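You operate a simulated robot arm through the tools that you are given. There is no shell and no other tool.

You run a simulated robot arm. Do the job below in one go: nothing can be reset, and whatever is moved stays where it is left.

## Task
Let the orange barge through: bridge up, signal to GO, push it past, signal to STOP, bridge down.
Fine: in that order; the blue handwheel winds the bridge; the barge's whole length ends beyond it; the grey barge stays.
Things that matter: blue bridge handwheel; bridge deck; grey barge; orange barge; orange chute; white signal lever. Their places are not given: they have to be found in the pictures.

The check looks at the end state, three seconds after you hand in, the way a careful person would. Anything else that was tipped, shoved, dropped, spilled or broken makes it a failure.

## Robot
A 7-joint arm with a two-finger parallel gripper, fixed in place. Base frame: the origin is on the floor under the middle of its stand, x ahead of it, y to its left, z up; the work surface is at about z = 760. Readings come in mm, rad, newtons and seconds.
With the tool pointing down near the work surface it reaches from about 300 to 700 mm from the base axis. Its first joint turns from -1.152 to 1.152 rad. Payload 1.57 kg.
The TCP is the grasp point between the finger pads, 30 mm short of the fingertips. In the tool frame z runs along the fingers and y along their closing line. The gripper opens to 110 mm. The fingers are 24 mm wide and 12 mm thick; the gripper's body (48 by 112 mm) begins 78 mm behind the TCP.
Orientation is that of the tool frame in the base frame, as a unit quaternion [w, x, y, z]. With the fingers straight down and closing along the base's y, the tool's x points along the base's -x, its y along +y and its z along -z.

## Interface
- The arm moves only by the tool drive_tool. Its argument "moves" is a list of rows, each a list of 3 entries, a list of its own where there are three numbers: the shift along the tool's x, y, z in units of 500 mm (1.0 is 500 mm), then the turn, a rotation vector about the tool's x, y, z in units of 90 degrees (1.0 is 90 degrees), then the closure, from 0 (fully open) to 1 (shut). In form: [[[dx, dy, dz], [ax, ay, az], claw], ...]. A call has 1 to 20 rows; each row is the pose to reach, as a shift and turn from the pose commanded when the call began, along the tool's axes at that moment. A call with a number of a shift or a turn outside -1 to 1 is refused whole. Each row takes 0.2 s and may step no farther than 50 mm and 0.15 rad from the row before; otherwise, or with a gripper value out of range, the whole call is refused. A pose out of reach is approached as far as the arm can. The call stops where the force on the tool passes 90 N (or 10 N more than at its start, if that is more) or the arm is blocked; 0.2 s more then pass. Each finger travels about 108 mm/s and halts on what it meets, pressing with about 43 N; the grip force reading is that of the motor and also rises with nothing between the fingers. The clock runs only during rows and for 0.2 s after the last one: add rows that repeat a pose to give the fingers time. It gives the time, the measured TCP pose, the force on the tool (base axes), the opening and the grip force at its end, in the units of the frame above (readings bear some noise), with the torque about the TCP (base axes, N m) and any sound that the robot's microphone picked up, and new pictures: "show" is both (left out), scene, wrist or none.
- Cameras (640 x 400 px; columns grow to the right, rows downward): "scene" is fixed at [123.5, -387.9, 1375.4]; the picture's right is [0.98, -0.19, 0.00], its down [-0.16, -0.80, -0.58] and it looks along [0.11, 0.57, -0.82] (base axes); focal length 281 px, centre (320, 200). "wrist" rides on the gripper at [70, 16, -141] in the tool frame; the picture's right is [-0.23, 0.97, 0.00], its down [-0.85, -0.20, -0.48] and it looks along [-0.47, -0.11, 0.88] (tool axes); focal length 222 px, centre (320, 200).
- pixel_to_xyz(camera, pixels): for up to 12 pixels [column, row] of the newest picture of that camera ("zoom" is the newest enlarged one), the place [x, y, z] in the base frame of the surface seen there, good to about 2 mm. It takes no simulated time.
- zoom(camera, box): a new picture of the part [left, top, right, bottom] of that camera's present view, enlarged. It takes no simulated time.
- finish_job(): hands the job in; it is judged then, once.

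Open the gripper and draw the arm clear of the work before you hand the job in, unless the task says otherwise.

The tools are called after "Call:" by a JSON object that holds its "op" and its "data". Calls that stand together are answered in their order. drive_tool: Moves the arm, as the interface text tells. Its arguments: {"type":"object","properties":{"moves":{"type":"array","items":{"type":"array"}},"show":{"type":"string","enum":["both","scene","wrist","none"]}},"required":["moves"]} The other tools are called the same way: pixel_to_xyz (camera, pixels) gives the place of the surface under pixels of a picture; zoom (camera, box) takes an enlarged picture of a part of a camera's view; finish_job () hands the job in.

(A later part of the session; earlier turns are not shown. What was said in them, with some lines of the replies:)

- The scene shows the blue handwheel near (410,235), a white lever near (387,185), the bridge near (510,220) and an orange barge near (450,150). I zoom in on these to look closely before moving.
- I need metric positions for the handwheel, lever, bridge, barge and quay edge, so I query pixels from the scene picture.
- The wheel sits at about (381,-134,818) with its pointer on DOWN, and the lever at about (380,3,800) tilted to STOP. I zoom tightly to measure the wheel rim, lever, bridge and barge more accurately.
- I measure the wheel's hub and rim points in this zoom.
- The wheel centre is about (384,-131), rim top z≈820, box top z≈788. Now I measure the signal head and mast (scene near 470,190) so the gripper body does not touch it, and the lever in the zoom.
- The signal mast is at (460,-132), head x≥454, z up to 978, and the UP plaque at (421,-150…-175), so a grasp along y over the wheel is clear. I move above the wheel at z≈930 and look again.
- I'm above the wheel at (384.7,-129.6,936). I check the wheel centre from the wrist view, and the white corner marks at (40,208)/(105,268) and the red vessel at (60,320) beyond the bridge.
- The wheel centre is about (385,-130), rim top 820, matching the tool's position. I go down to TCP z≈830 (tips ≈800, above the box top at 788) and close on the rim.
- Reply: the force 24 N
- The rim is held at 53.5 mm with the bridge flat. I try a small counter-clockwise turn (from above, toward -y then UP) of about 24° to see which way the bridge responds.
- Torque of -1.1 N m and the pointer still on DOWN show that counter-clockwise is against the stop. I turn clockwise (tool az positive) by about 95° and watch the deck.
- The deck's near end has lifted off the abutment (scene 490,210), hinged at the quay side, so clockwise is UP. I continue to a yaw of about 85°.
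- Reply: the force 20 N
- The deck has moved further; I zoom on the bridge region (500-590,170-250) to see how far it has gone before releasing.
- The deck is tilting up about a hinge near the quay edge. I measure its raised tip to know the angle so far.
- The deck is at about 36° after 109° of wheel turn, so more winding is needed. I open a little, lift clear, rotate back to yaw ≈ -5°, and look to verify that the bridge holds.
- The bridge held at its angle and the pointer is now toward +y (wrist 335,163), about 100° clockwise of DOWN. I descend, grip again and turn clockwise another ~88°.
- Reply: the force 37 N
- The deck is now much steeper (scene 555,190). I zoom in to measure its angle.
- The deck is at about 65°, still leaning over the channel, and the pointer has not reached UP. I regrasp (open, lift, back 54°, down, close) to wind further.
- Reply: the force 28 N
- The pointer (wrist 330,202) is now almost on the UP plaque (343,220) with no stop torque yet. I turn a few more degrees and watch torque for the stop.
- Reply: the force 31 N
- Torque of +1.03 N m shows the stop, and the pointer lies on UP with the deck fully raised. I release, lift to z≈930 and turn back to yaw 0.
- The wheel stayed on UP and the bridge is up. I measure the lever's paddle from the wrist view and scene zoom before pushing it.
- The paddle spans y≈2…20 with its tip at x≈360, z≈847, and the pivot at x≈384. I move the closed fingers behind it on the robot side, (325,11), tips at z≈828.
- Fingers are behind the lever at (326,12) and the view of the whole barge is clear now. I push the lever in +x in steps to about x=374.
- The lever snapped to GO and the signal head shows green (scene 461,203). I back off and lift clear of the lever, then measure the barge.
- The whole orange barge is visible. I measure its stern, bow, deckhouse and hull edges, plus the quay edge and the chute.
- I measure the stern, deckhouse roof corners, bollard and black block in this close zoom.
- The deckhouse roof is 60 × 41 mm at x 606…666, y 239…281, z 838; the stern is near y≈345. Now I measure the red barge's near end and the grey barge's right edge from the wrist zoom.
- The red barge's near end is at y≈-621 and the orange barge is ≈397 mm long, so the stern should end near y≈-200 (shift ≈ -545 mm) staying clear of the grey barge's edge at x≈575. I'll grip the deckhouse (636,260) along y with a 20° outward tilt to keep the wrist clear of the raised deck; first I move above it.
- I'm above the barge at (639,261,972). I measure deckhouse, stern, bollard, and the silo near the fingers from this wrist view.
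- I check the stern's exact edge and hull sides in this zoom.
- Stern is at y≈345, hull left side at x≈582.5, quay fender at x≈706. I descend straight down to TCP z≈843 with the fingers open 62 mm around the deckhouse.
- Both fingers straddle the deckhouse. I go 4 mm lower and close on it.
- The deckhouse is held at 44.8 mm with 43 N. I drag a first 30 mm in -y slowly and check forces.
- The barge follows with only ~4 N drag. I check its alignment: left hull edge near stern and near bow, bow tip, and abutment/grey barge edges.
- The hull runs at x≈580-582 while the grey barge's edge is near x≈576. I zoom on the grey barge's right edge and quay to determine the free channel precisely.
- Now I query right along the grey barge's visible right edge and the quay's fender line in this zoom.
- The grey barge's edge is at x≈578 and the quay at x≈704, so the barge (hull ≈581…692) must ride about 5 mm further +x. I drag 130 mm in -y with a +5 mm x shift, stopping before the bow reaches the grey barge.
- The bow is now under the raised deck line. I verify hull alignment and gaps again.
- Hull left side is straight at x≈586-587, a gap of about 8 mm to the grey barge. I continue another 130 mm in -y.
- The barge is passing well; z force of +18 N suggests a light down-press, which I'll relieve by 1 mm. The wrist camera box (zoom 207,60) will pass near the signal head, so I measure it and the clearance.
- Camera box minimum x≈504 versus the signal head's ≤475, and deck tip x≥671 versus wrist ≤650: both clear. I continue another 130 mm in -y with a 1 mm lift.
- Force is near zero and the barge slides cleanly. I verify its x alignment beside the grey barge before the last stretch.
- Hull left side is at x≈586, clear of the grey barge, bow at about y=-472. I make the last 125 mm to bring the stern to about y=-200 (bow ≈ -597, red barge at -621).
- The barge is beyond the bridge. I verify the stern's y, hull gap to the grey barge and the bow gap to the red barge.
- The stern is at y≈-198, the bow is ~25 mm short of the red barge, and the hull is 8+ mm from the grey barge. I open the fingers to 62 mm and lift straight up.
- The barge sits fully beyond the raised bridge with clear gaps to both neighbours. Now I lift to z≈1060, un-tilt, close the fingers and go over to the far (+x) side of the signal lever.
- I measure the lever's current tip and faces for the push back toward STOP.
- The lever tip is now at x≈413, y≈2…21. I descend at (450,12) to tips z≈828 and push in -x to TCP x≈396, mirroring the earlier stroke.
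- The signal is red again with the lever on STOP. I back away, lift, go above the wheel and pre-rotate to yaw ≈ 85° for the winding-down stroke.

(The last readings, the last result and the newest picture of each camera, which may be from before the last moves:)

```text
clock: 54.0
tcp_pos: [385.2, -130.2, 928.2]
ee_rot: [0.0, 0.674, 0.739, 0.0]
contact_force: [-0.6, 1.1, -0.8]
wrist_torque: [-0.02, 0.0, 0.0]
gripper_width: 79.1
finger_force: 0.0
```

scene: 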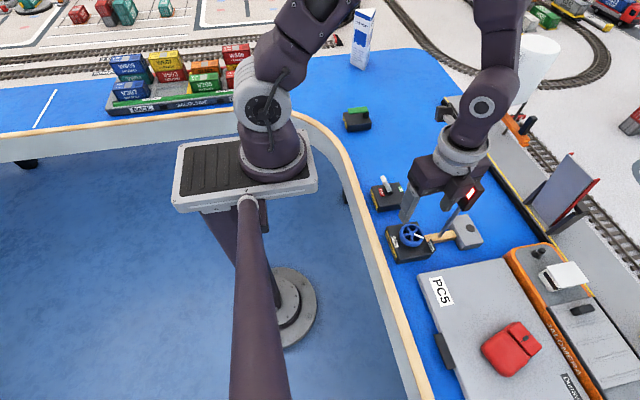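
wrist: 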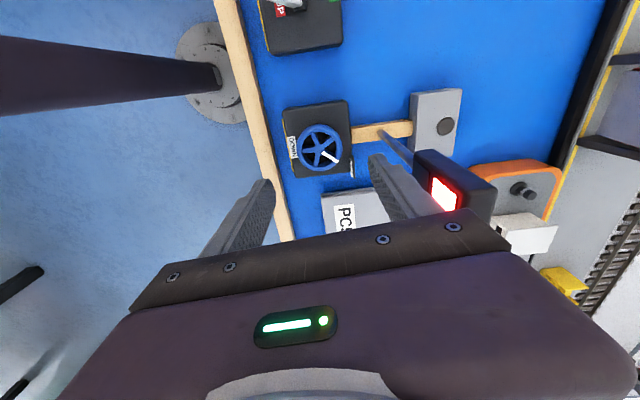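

The fingers at yaw 85° straddle the wheel and clear the signal head (x≥454) by over 10 mm. I descend to z≈830, grip and turn counter-clockwise about 88°.

Call:
{"op": "drive_tool", "data": {"moves": [[[0, 0, 0.07], [0, 0, 0], 0.28], [[0, 0, 0.14], [0, 0, 0], 0.28], [[0, 0, 0.196], [0, 0, 0], 0.28], [[0, 0, 0.196], [0, 0, 0], 0.6], [[0, 0, 0.196], [0, 0, 0], 1], [[0, 0, 0.196], [0, 0, 0], 1], [[0, 0, 0.196], [0, 0, -0.09], 1], [[0, 0, 0.196], [0, 0, -0.18], 1], [[0, 0, 0.196], [0, 0, -0.27], 1], [[0, 0, 0.196], [0, 0, -0.36], 1], [[0, 0, 0.196], [0, 0, -0.45], 1], [[0, 0, 0.196], [0, 0, -0.54], 1], [[0, 0, 0.196], [0, 0, -0.63], 1], [[0, 0, 0.196], [0, 0, -0.72], 1], [[0, 0, 0.196], [0, 0, -0.81], 1], [[0, 0, 0.196], [0, 0, -0.9], 1], [[0, 0, 0.196], [0, 0, -0.98], 1], [[0, 0, 0.196], [0, 0, -0.98], 1]]}}

Call:
{"op": "zoom", "data": {"camera": "scene", "box": [430, 140, 620, 300]}}

```text
clock: 57.8
tcp_pos: [385.6, -129.4, 831.7]
ee_rot: [0.001, -0.031, 1.0, 0.001]
contact_force: [-9.2, -5.2, 23.8]
wrist_torque: [-0.03, 0.62, 0.02]
gripper_width: 53.9
finger_force: 45.3
```

scene: 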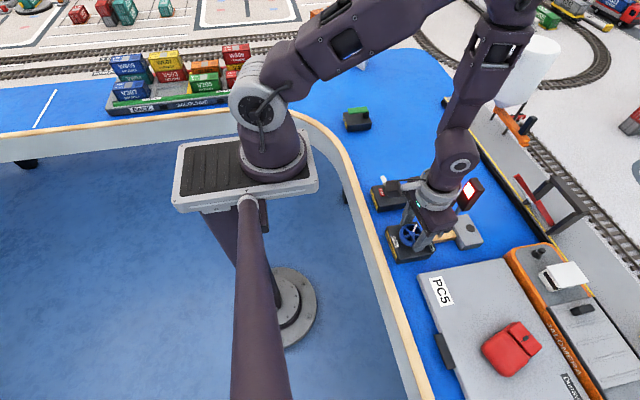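
wrist: 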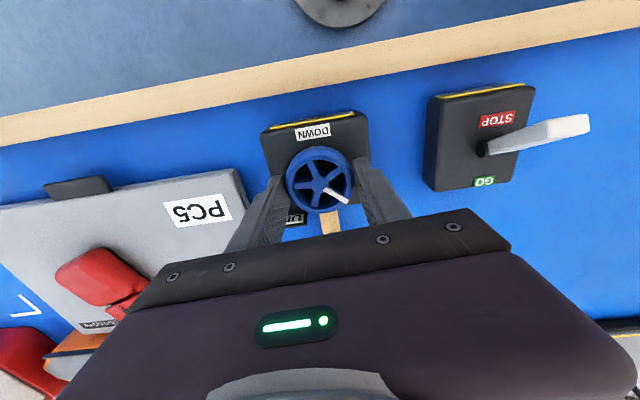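

```text
2.50 times, centred on (525, 220) of scene
```

zoom: 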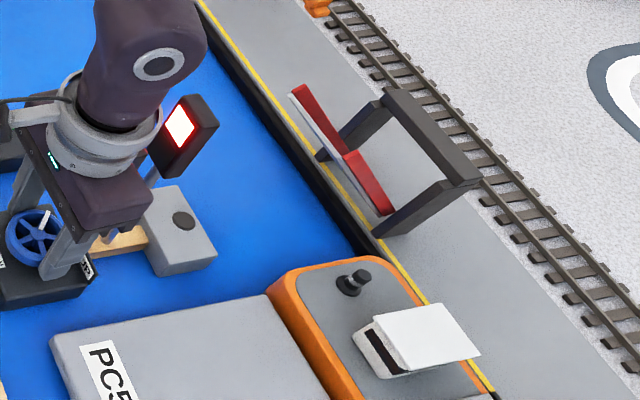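

The deck is coming down (now ≈45°) and the barge stern stays clear. I regrasp: open, lift, rotate back +88°, descend and close.

Call:
{"op": "drive_tool", "data": {"moves": [[[0, 0, 0], [0, 0, 0], 0.28], [[0, 0, 0], [0, 0, 0], 0.28], [[0, 0, -0.05], [0, 0, 0], 0.28], [[0, 0, -0.1], [0, 0, 0], 0.28], [[0, 0, -0.1], [0, 0, 0.09], 0.28], [[0, 0, -0.1], [0, 0, 0.18], 0.28], [[0, 0, -0.1], [0, 0, 0.27], 0.28], [[0, 0, -0.1], [0, 0, 0.36], 0.28], [[0, 0, -0.1], [0, 0, 0.45], 0.28], [[0, 0, -0.1], [0, 0, 0.54], 0.28], [[0, 0, -0.1], [0, 0, 0.63], 0.28], [[0, 0, -0.1], [0, 0, 0.72], 0.28], [[0, 0, -0.1], [0, 0, 0.81], 0.28], [[0, 0, -0.1], [0, 0, 0.9], 0.28], [[0, 0, -0.1], [0, 0, 0.98], 0.28], [[0, 0, -0.05], [0, 0, 0.98], 0.28], [[0, 0, 0], [0, 0, 0.98], 0.28], [[0, 0, 0], [0, 0, 0.98], 0.6], [[0, 0, 0], [0, 0, 0.98], 1], [[0, 0, 0], [0, 0, 0.98], 1]]}}

```text
clock: 62.0
tcp_pos: [385.6, -129.8, 833.1]
ee_rot: [-0.001, 0.673, 0.739, 0.0]
contact_force: [-11.8, 1.2, -0.1]
wrist_torque: [0.11, 0.0, 0.01]
gripper_width: 53.8
finger_force: 44.8
```

scene: 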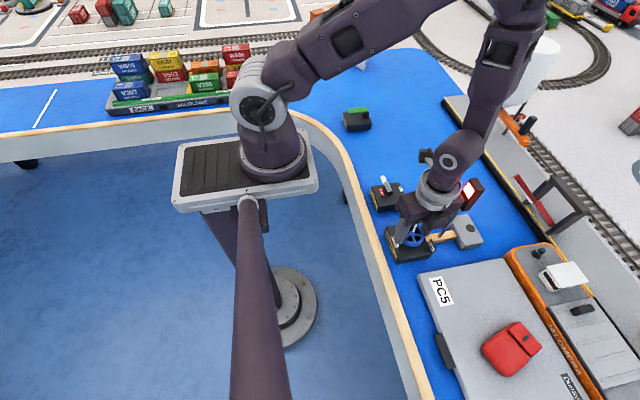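
wrist: 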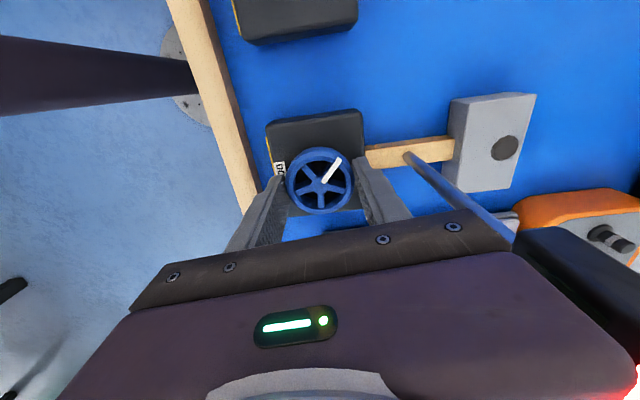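

Gripped again with the pointer at about +50°. I turn counter-clockwise another ~88°.

Call:
{"op": "drive_tool", "data": {"moves": [[[0, 0, 0], [0, 0, -0.09], 1], [[0, 0, 0], [0, 0, -0.18], 1], [[0, 0, 0], [0, 0, -0.27], 1], [[0, 0, 0], [0, 0, -0.36], 1], [[0, 0, 0], [0, 0, -0.45], 1], [[0, 0, 0], [0, 0, -0.54], 1], [[0, 0, 0], [0, 0, -0.63], 1], [[0, 0, 0], [0, 0, -0.72], 1], [[0, 0, 0], [0, 0, -0.81], 1], [[0, 0, 0], [0, 0, -0.9], 1], [[0, 0, 0], [0, 0, -0.98], 1], [[0, 0, 0], [0, 0, -0.98], 1]]}}

Call:
{"op": "zoom", "data": {"camera": "scene", "box": [430, 140, 620, 300]}}

```text
clock: 64.6
tcp_pos: [385.3, -129.5, 831.2]
ee_rot: [0.0, -0.032, 1.0, -0.001]
contact_force: [-17.5, -4.6, 17.7]
wrist_torque: [-0.11, 0.23, -0.04]
gripper_width: 53.8
finger_force: 45.3
```

scene: 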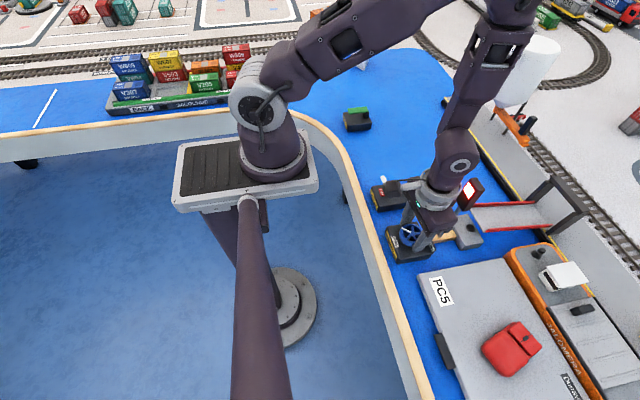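
wrist: 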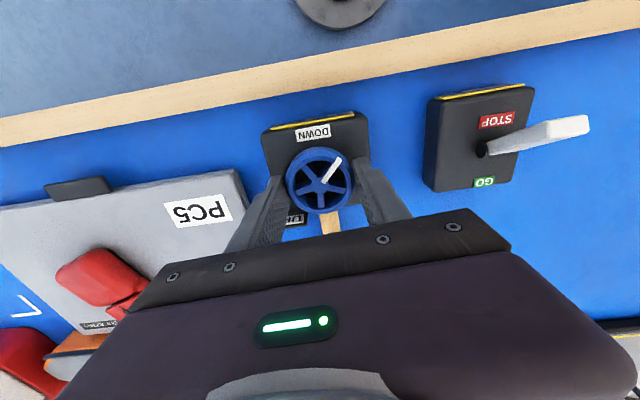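

```text
2.50 times, centred on (525, 220) of scene
```

zoom: 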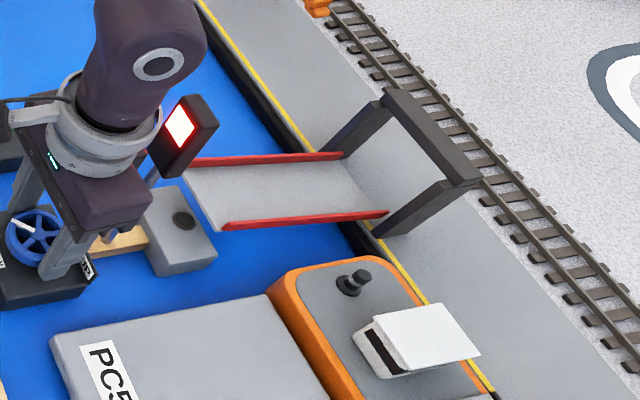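

The deck is nearly down; the pointer needs about 40° more to reach DOWN. I regrasp with a 54° rotation back.

Call:
{"op": "drive_tool", "data": {"moves": [[[0, 0, 0], [0, 0, 0], 0.28], [[0, 0, 0], [0, 0, 0], 0.28], [[0, 0, -0.05], [0, 0, 0], 0.28], [[0, 0, -0.1], [0, 0, 0], 0.28], [[0, 0, -0.1], [0, 0, 0.09], 0.28], [[0, 0, -0.1], [0, 0, 0.18], 0.28], [[0, 0, -0.1], [0, 0, 0.27], 0.28], [[0, 0, -0.1], [0, 0, 0.36], 0.28], [[0, 0, -0.1], [0, 0, 0.45], 0.28], [[0, 0, -0.1], [0, 0, 0.54], 0.28], [[0, 0, -0.1], [0, 0, 0.6], 0.28], [[0, 0, -0.05], [0, 0, 0.6], 0.28], [[0, 0, 0], [0, 0, 0.6], 0.28], [[0, 0, 0], [0, 0, 0.6], 0.6], [[0, 0, 0], [0, 0, 0.6], 1], [[0, 0, 0], [0, 0, 0.6], 1]]}}

```text
clock: 68.0
tcp_pos: [385.1, -131.9, 830.8]
ee_rot: [0.0, 0.427, 0.904, 0.0]
contact_force: [-5.6, -3.9, 2.2]
wrist_torque: [-0.42, -0.24, -0.02]
gripper_width: 53.2
finger_force: 45.4
```

scene: 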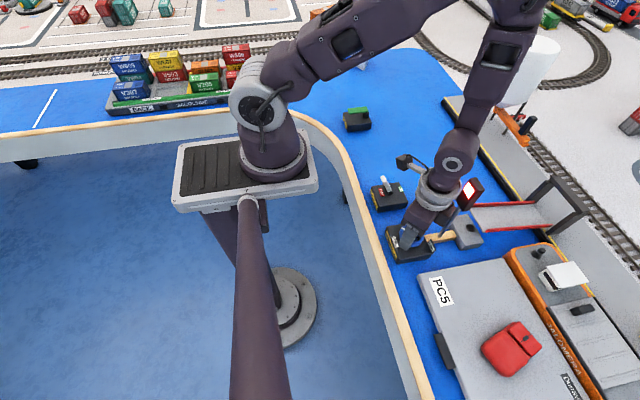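
wrist: 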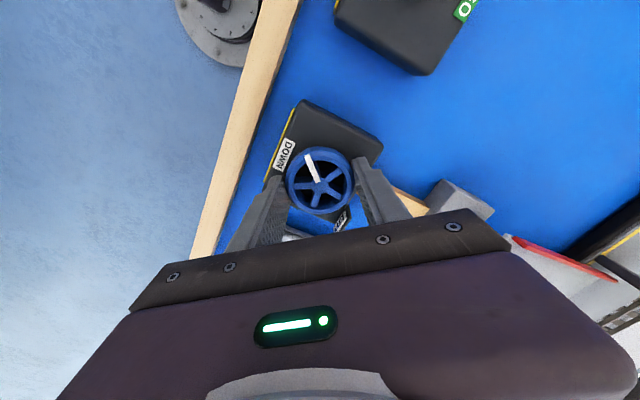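

Gripped at yaw ≈50° with the pointer around 140°. I turn counter-clockwise 36° and check the torque and deck.

Call:
{"op": "drive_tool", "data": {"moves": [[[0, 0, 0], [0, 0, -0.09], 1], [[0, 0, 0], [0, 0, -0.18], 1], [[0, 0, 0], [0, 0, -0.27], 1], [[0, 0, 0], [0, 0, -0.36], 1], [[0, 0, 0], [0, 0, -0.4], 1], [[0, 0, 0], [0, 0, -0.4], 1]]}}

Call:
{"op": "zoom", "data": {"camera": "scene", "box": [430, 140, 620, 300]}}

```text
clock: 69.4
tcp_pos: [384.8, -130.3, 830.9]
ee_rot: [0.0, 0.125, 0.992, 0.001]
contact_force: [-3.3, -8.3, -37.8]
wrist_torque: [-0.17, -0.28, -0.02]
gripper_width: 53.0
finger_force: 44.5
```

scene: 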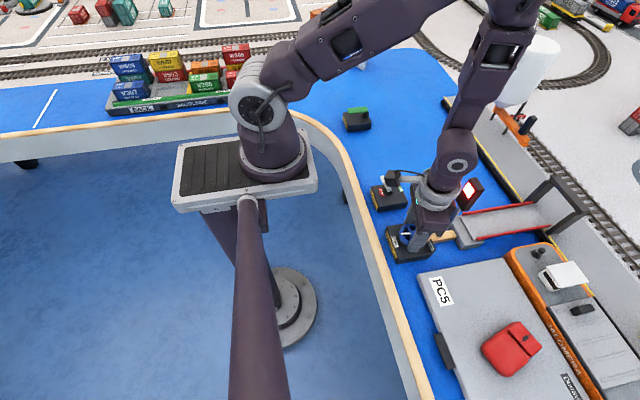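
wrist: 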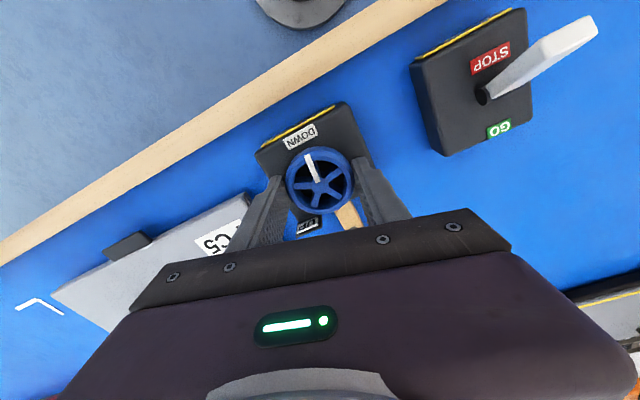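

```text
2.50 times, centred on (525, 220) of scene
```

zoom: 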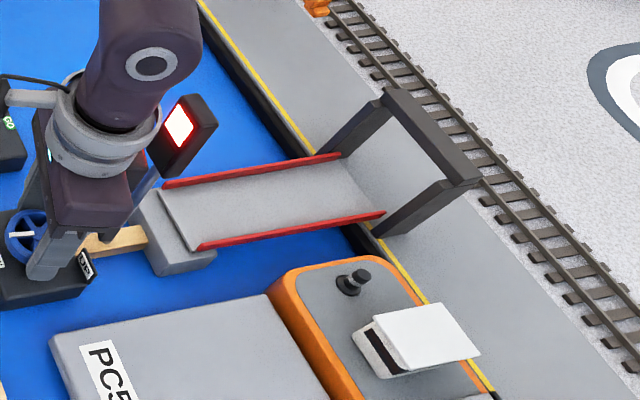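

The deck is almost flat and there's no stop torque yet. I turn further in small steps until the stop is felt.

Call:
{"op": "drive_tool", "data": {"moves": [[[0, 0, 0], [0, 0, -0.04], 1], [[0, 0, 0], [0, 0, -0.08], 1], [[0, 0, 0], [0, 0, -0.12], 1], [[0, 0, 0], [0, 0, -0.12], 1]]}}

Call:
{"op": "zoom", "data": {"camera": "scene", "box": [430, 140, 620, 300]}}

Call:
{"op": "zoom", "data": {"camera": "wrist", "box": [240, 90, 400, 240]}}

```text
clock: 70.4
tcp_pos: [386.4, -130.7, 832.6]
ee_rot: [0.001, 0.032, 0.999, 0.0]
contact_force: [-3.4, -1.9, -0.6]
wrist_torque: [0.05, 0.51, -1.29]
gripper_width: 53.7
finger_force: 45.1
```

scene: 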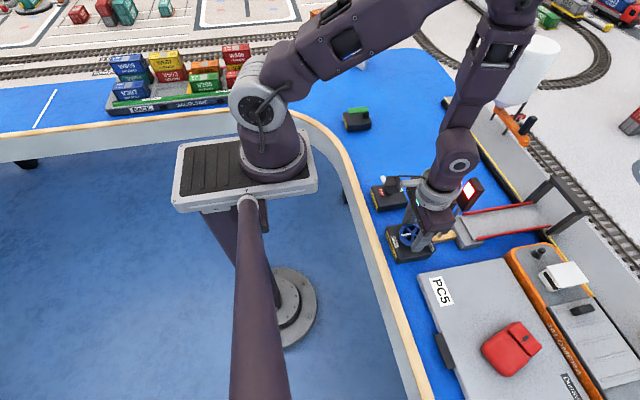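
wrist: 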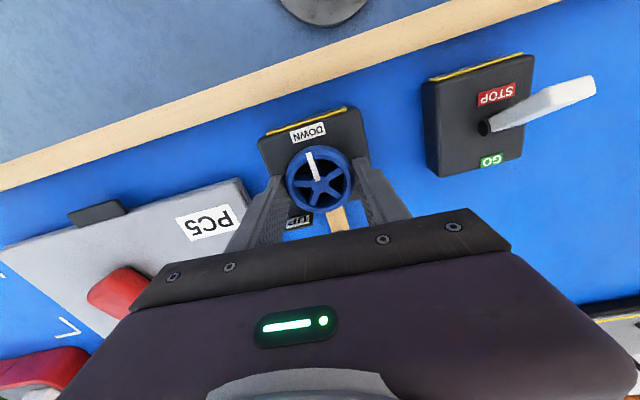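

```text
2.50 times, centred on (525, 220) of scene
```

zoom: 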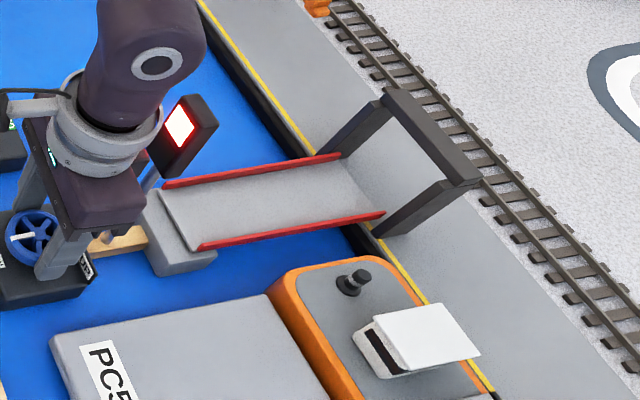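

```text
2.67 times, centred on (320, 165) of wrist
```

zoom: 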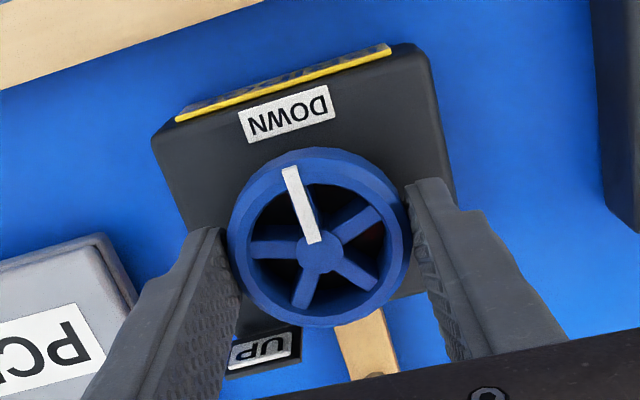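

Torque of -1.29 N m shows the DOWN stop, and the pointer is on DOWN with the deck flat. I release, lift clear and look.

Call:
{"op": "drive_tool", "data": {"moves": [[[0, 0, 0], [0, 0, 0], 0.28], [[0, 0, 0], [0, 0, 0], 0.28], [[0, 0, -0.05], [0, 0, 0], 0.28], [[0, 0, -0.12], [0, 0, 0], 0.28], [[0, 0, -0.2], [0, 0, 0], 0.28], [[0, 0, -0.28], [0, 0, 0], 0.1], [[0, 0, -0.36], [0, 0, 0], 0], [[0, 0, -0.44], [0, 0, 0], 0], [[0, 0, -0.44], [0, 0, 0], 0]]}}

Call:
{"op": "zoom", "data": {"camera": "scene", "box": [360, 140, 600, 300]}}

```text
clock: 72.4
tcp_pos: [385.6, -128.8, 1051.1]
ee_rot: [0.0, 0.031, 1.0, 0.0]
contact_force: [0.1, 0.6, 0.2]
wrist_torque: [0.0, 0.0, 0.0]
gripper_width: 110.0
finger_force: 0.2
```

scene: 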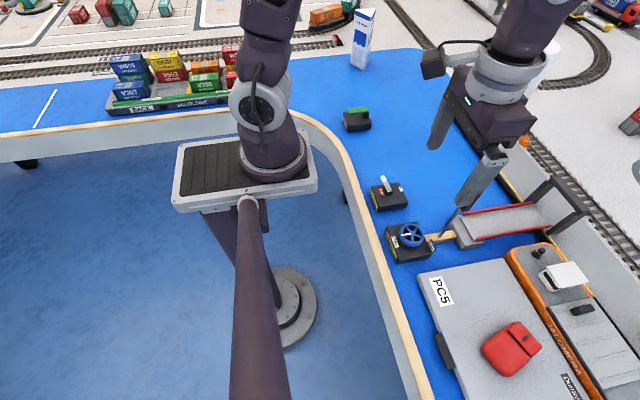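
wrist: 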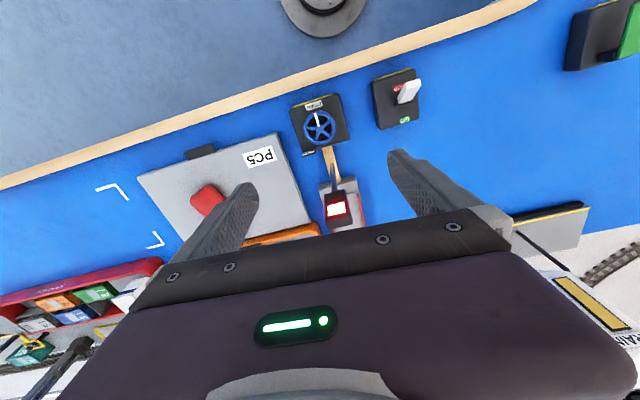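

```text
2.50 times, centred on (480, 220) of scene
```

zoom: 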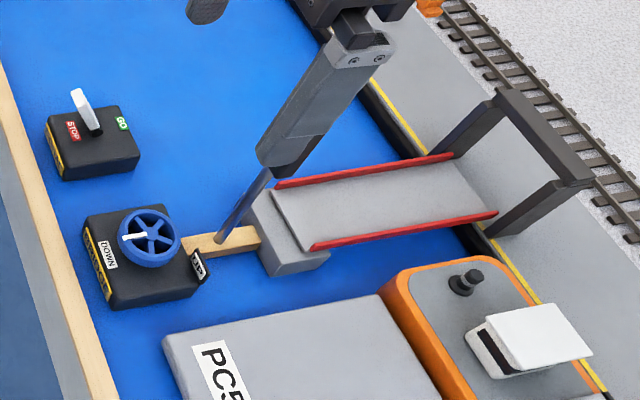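

Pointer on DOWN, deck flat, signal red and lever on STOP. I move the arm back clear of the work and re-measure the deck, barge stern and grey barge.

Call:
{"op": "drive_tool", "data": {"moves": [[[0.02, 0.08, -0.02], [0, 0, -0.02], 0], [[0.04, 0.16, -0.04], [0, 0, -0.04], 0], [[0.06, 0.24, -0.05], [0, 0, -0.04], 0], [[0.08, 0.32, -0.05], [0, 0, -0.04], 0], [[0.08, 0.38, -0.05], [0, 0, -0.04], 0], [[0.08, 0.38, -0.05], [0, 0, -0.04], 0]]}}

Call:
{"op": "zoom", "data": {"camera": "scene", "box": [420, 160, 640, 400]}}

Call:
{"op": "pixel_to_xyz", "data": {"camera": "scene", "pixels": [[466, 212], [483, 239], [540, 225], [515, 246], [530, 244], [440, 275], [505, 262], [420, 275], [430, 310], [510, 345], [470, 190], [411, 235]]}}

```text
clock: 73.8
tcp_pos: [357.9, 62.3, 1077.7]
ee_rot: [0.0, 0.001, 1.0, 0.0]
contact_force: [-0.8, -0.1, 0.4]
wrist_torque: [-0.03, -0.02, 0.02]
gripper_width: 110.1
finger_force: 0.1
```

scene: 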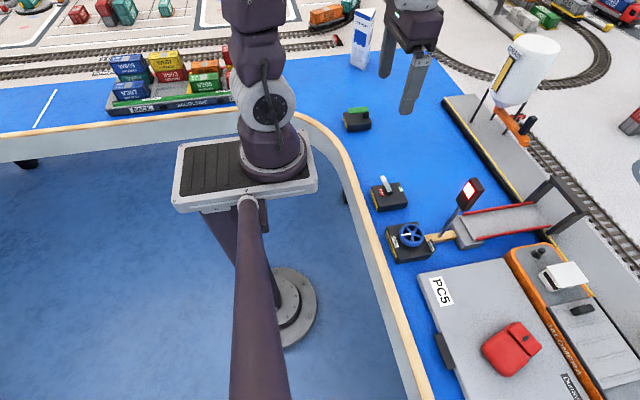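
wrist: 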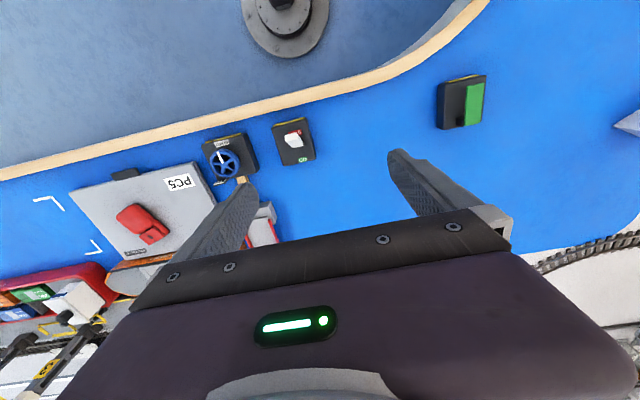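

```text
1.67 times, centred on (530, 280) of scene
```

zoom: 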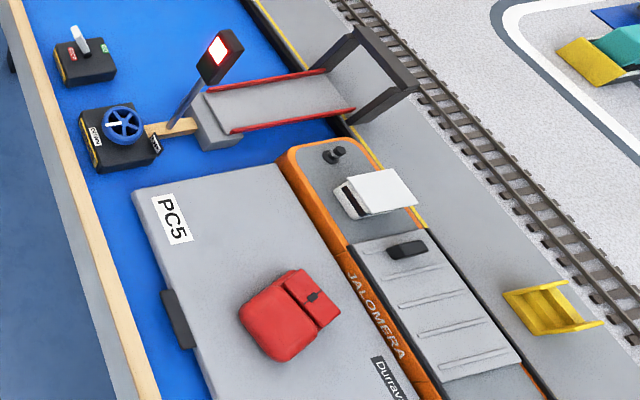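

```text
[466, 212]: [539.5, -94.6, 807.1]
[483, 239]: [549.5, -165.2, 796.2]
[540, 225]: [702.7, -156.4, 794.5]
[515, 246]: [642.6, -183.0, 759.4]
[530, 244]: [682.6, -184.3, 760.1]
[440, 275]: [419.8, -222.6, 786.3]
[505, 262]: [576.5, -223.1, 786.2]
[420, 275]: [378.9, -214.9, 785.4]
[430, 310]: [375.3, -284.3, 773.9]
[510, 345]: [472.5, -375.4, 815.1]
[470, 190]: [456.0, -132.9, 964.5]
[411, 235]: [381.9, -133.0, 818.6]
```

Everything reads as at the start for the grey barge (576.5,-223) and deck (z≈796), with the signal red. I take one last close look at the barge stern and the gap at its bow.

Call:
{"op": "zoom", "data": {"camera": "wrist", "box": [30, 200, 220, 340]}}

Call:
{"op": "zoom", "data": {"camera": "scene", "box": [490, 215, 590, 285]}}

Call:
{"op": "pixel_to_xyz", "data": {"camera": "zoom", "pixels": [[200, 195], [290, 185], [130, 235], [150, 290], [330, 190], [260, 195]]}}

```text
2.86 times, centred on (125, 270) of wrist
```

zoom: 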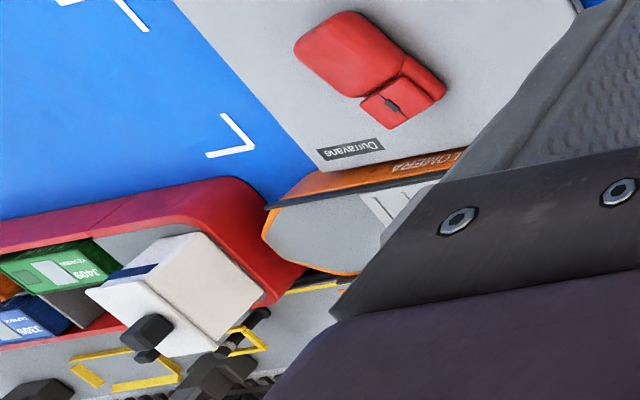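

```text
5.71 times, centred on (540, 250) of scene
```

zoom: 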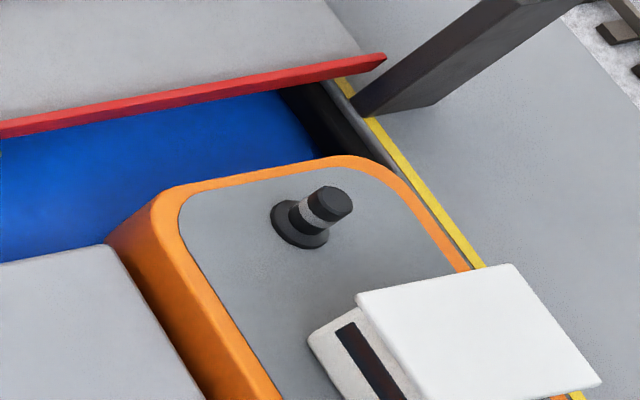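

```text
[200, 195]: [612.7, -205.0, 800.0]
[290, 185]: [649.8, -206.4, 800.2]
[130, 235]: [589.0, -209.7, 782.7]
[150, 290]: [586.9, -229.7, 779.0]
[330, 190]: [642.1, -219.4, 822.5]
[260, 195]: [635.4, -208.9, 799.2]
```

The stern lies at y≈-200, beyond the lowered deck (edge y≈-167). Wheel is on DOWN, signal on STOP, grey barge untouched, and the arm is clear with the gripper open, so I hand in.

Call:
{"op": "finish_job", "data": {}}

```text
The job is handed in.
```

The orange barge is past the bridge, and I handed the job in with every step done in the order you gave.

1. **Bridge up:** I wound the blue handwheel clockwise until it stopped with the pointer on UP and the deck raised.
2. **Signal to GO:** I pushed the white lever over, and the signal turned green.
3. **Barge past:** I gripped the deckhouse and drew the barge through instead of pushing from the stern, because that kept it straight in the narrow channel. Its stern ended about 30 mm beyond the lowered deck. By my estimate the bow is about 25 mm short of the red barge ahead.
4. **Signal to STOP:** I pushed the lever back, and the signal turned red.
5. **Bridge down:** I wound the handwheel back until it stopped on DOWN, and the deck is flat again.

The grey barge read the same position before and after, and the orange barge kept roughly 8 mm away from it. I didn't see anything else touched or moved. The arm is clear of the work with the gripper open.
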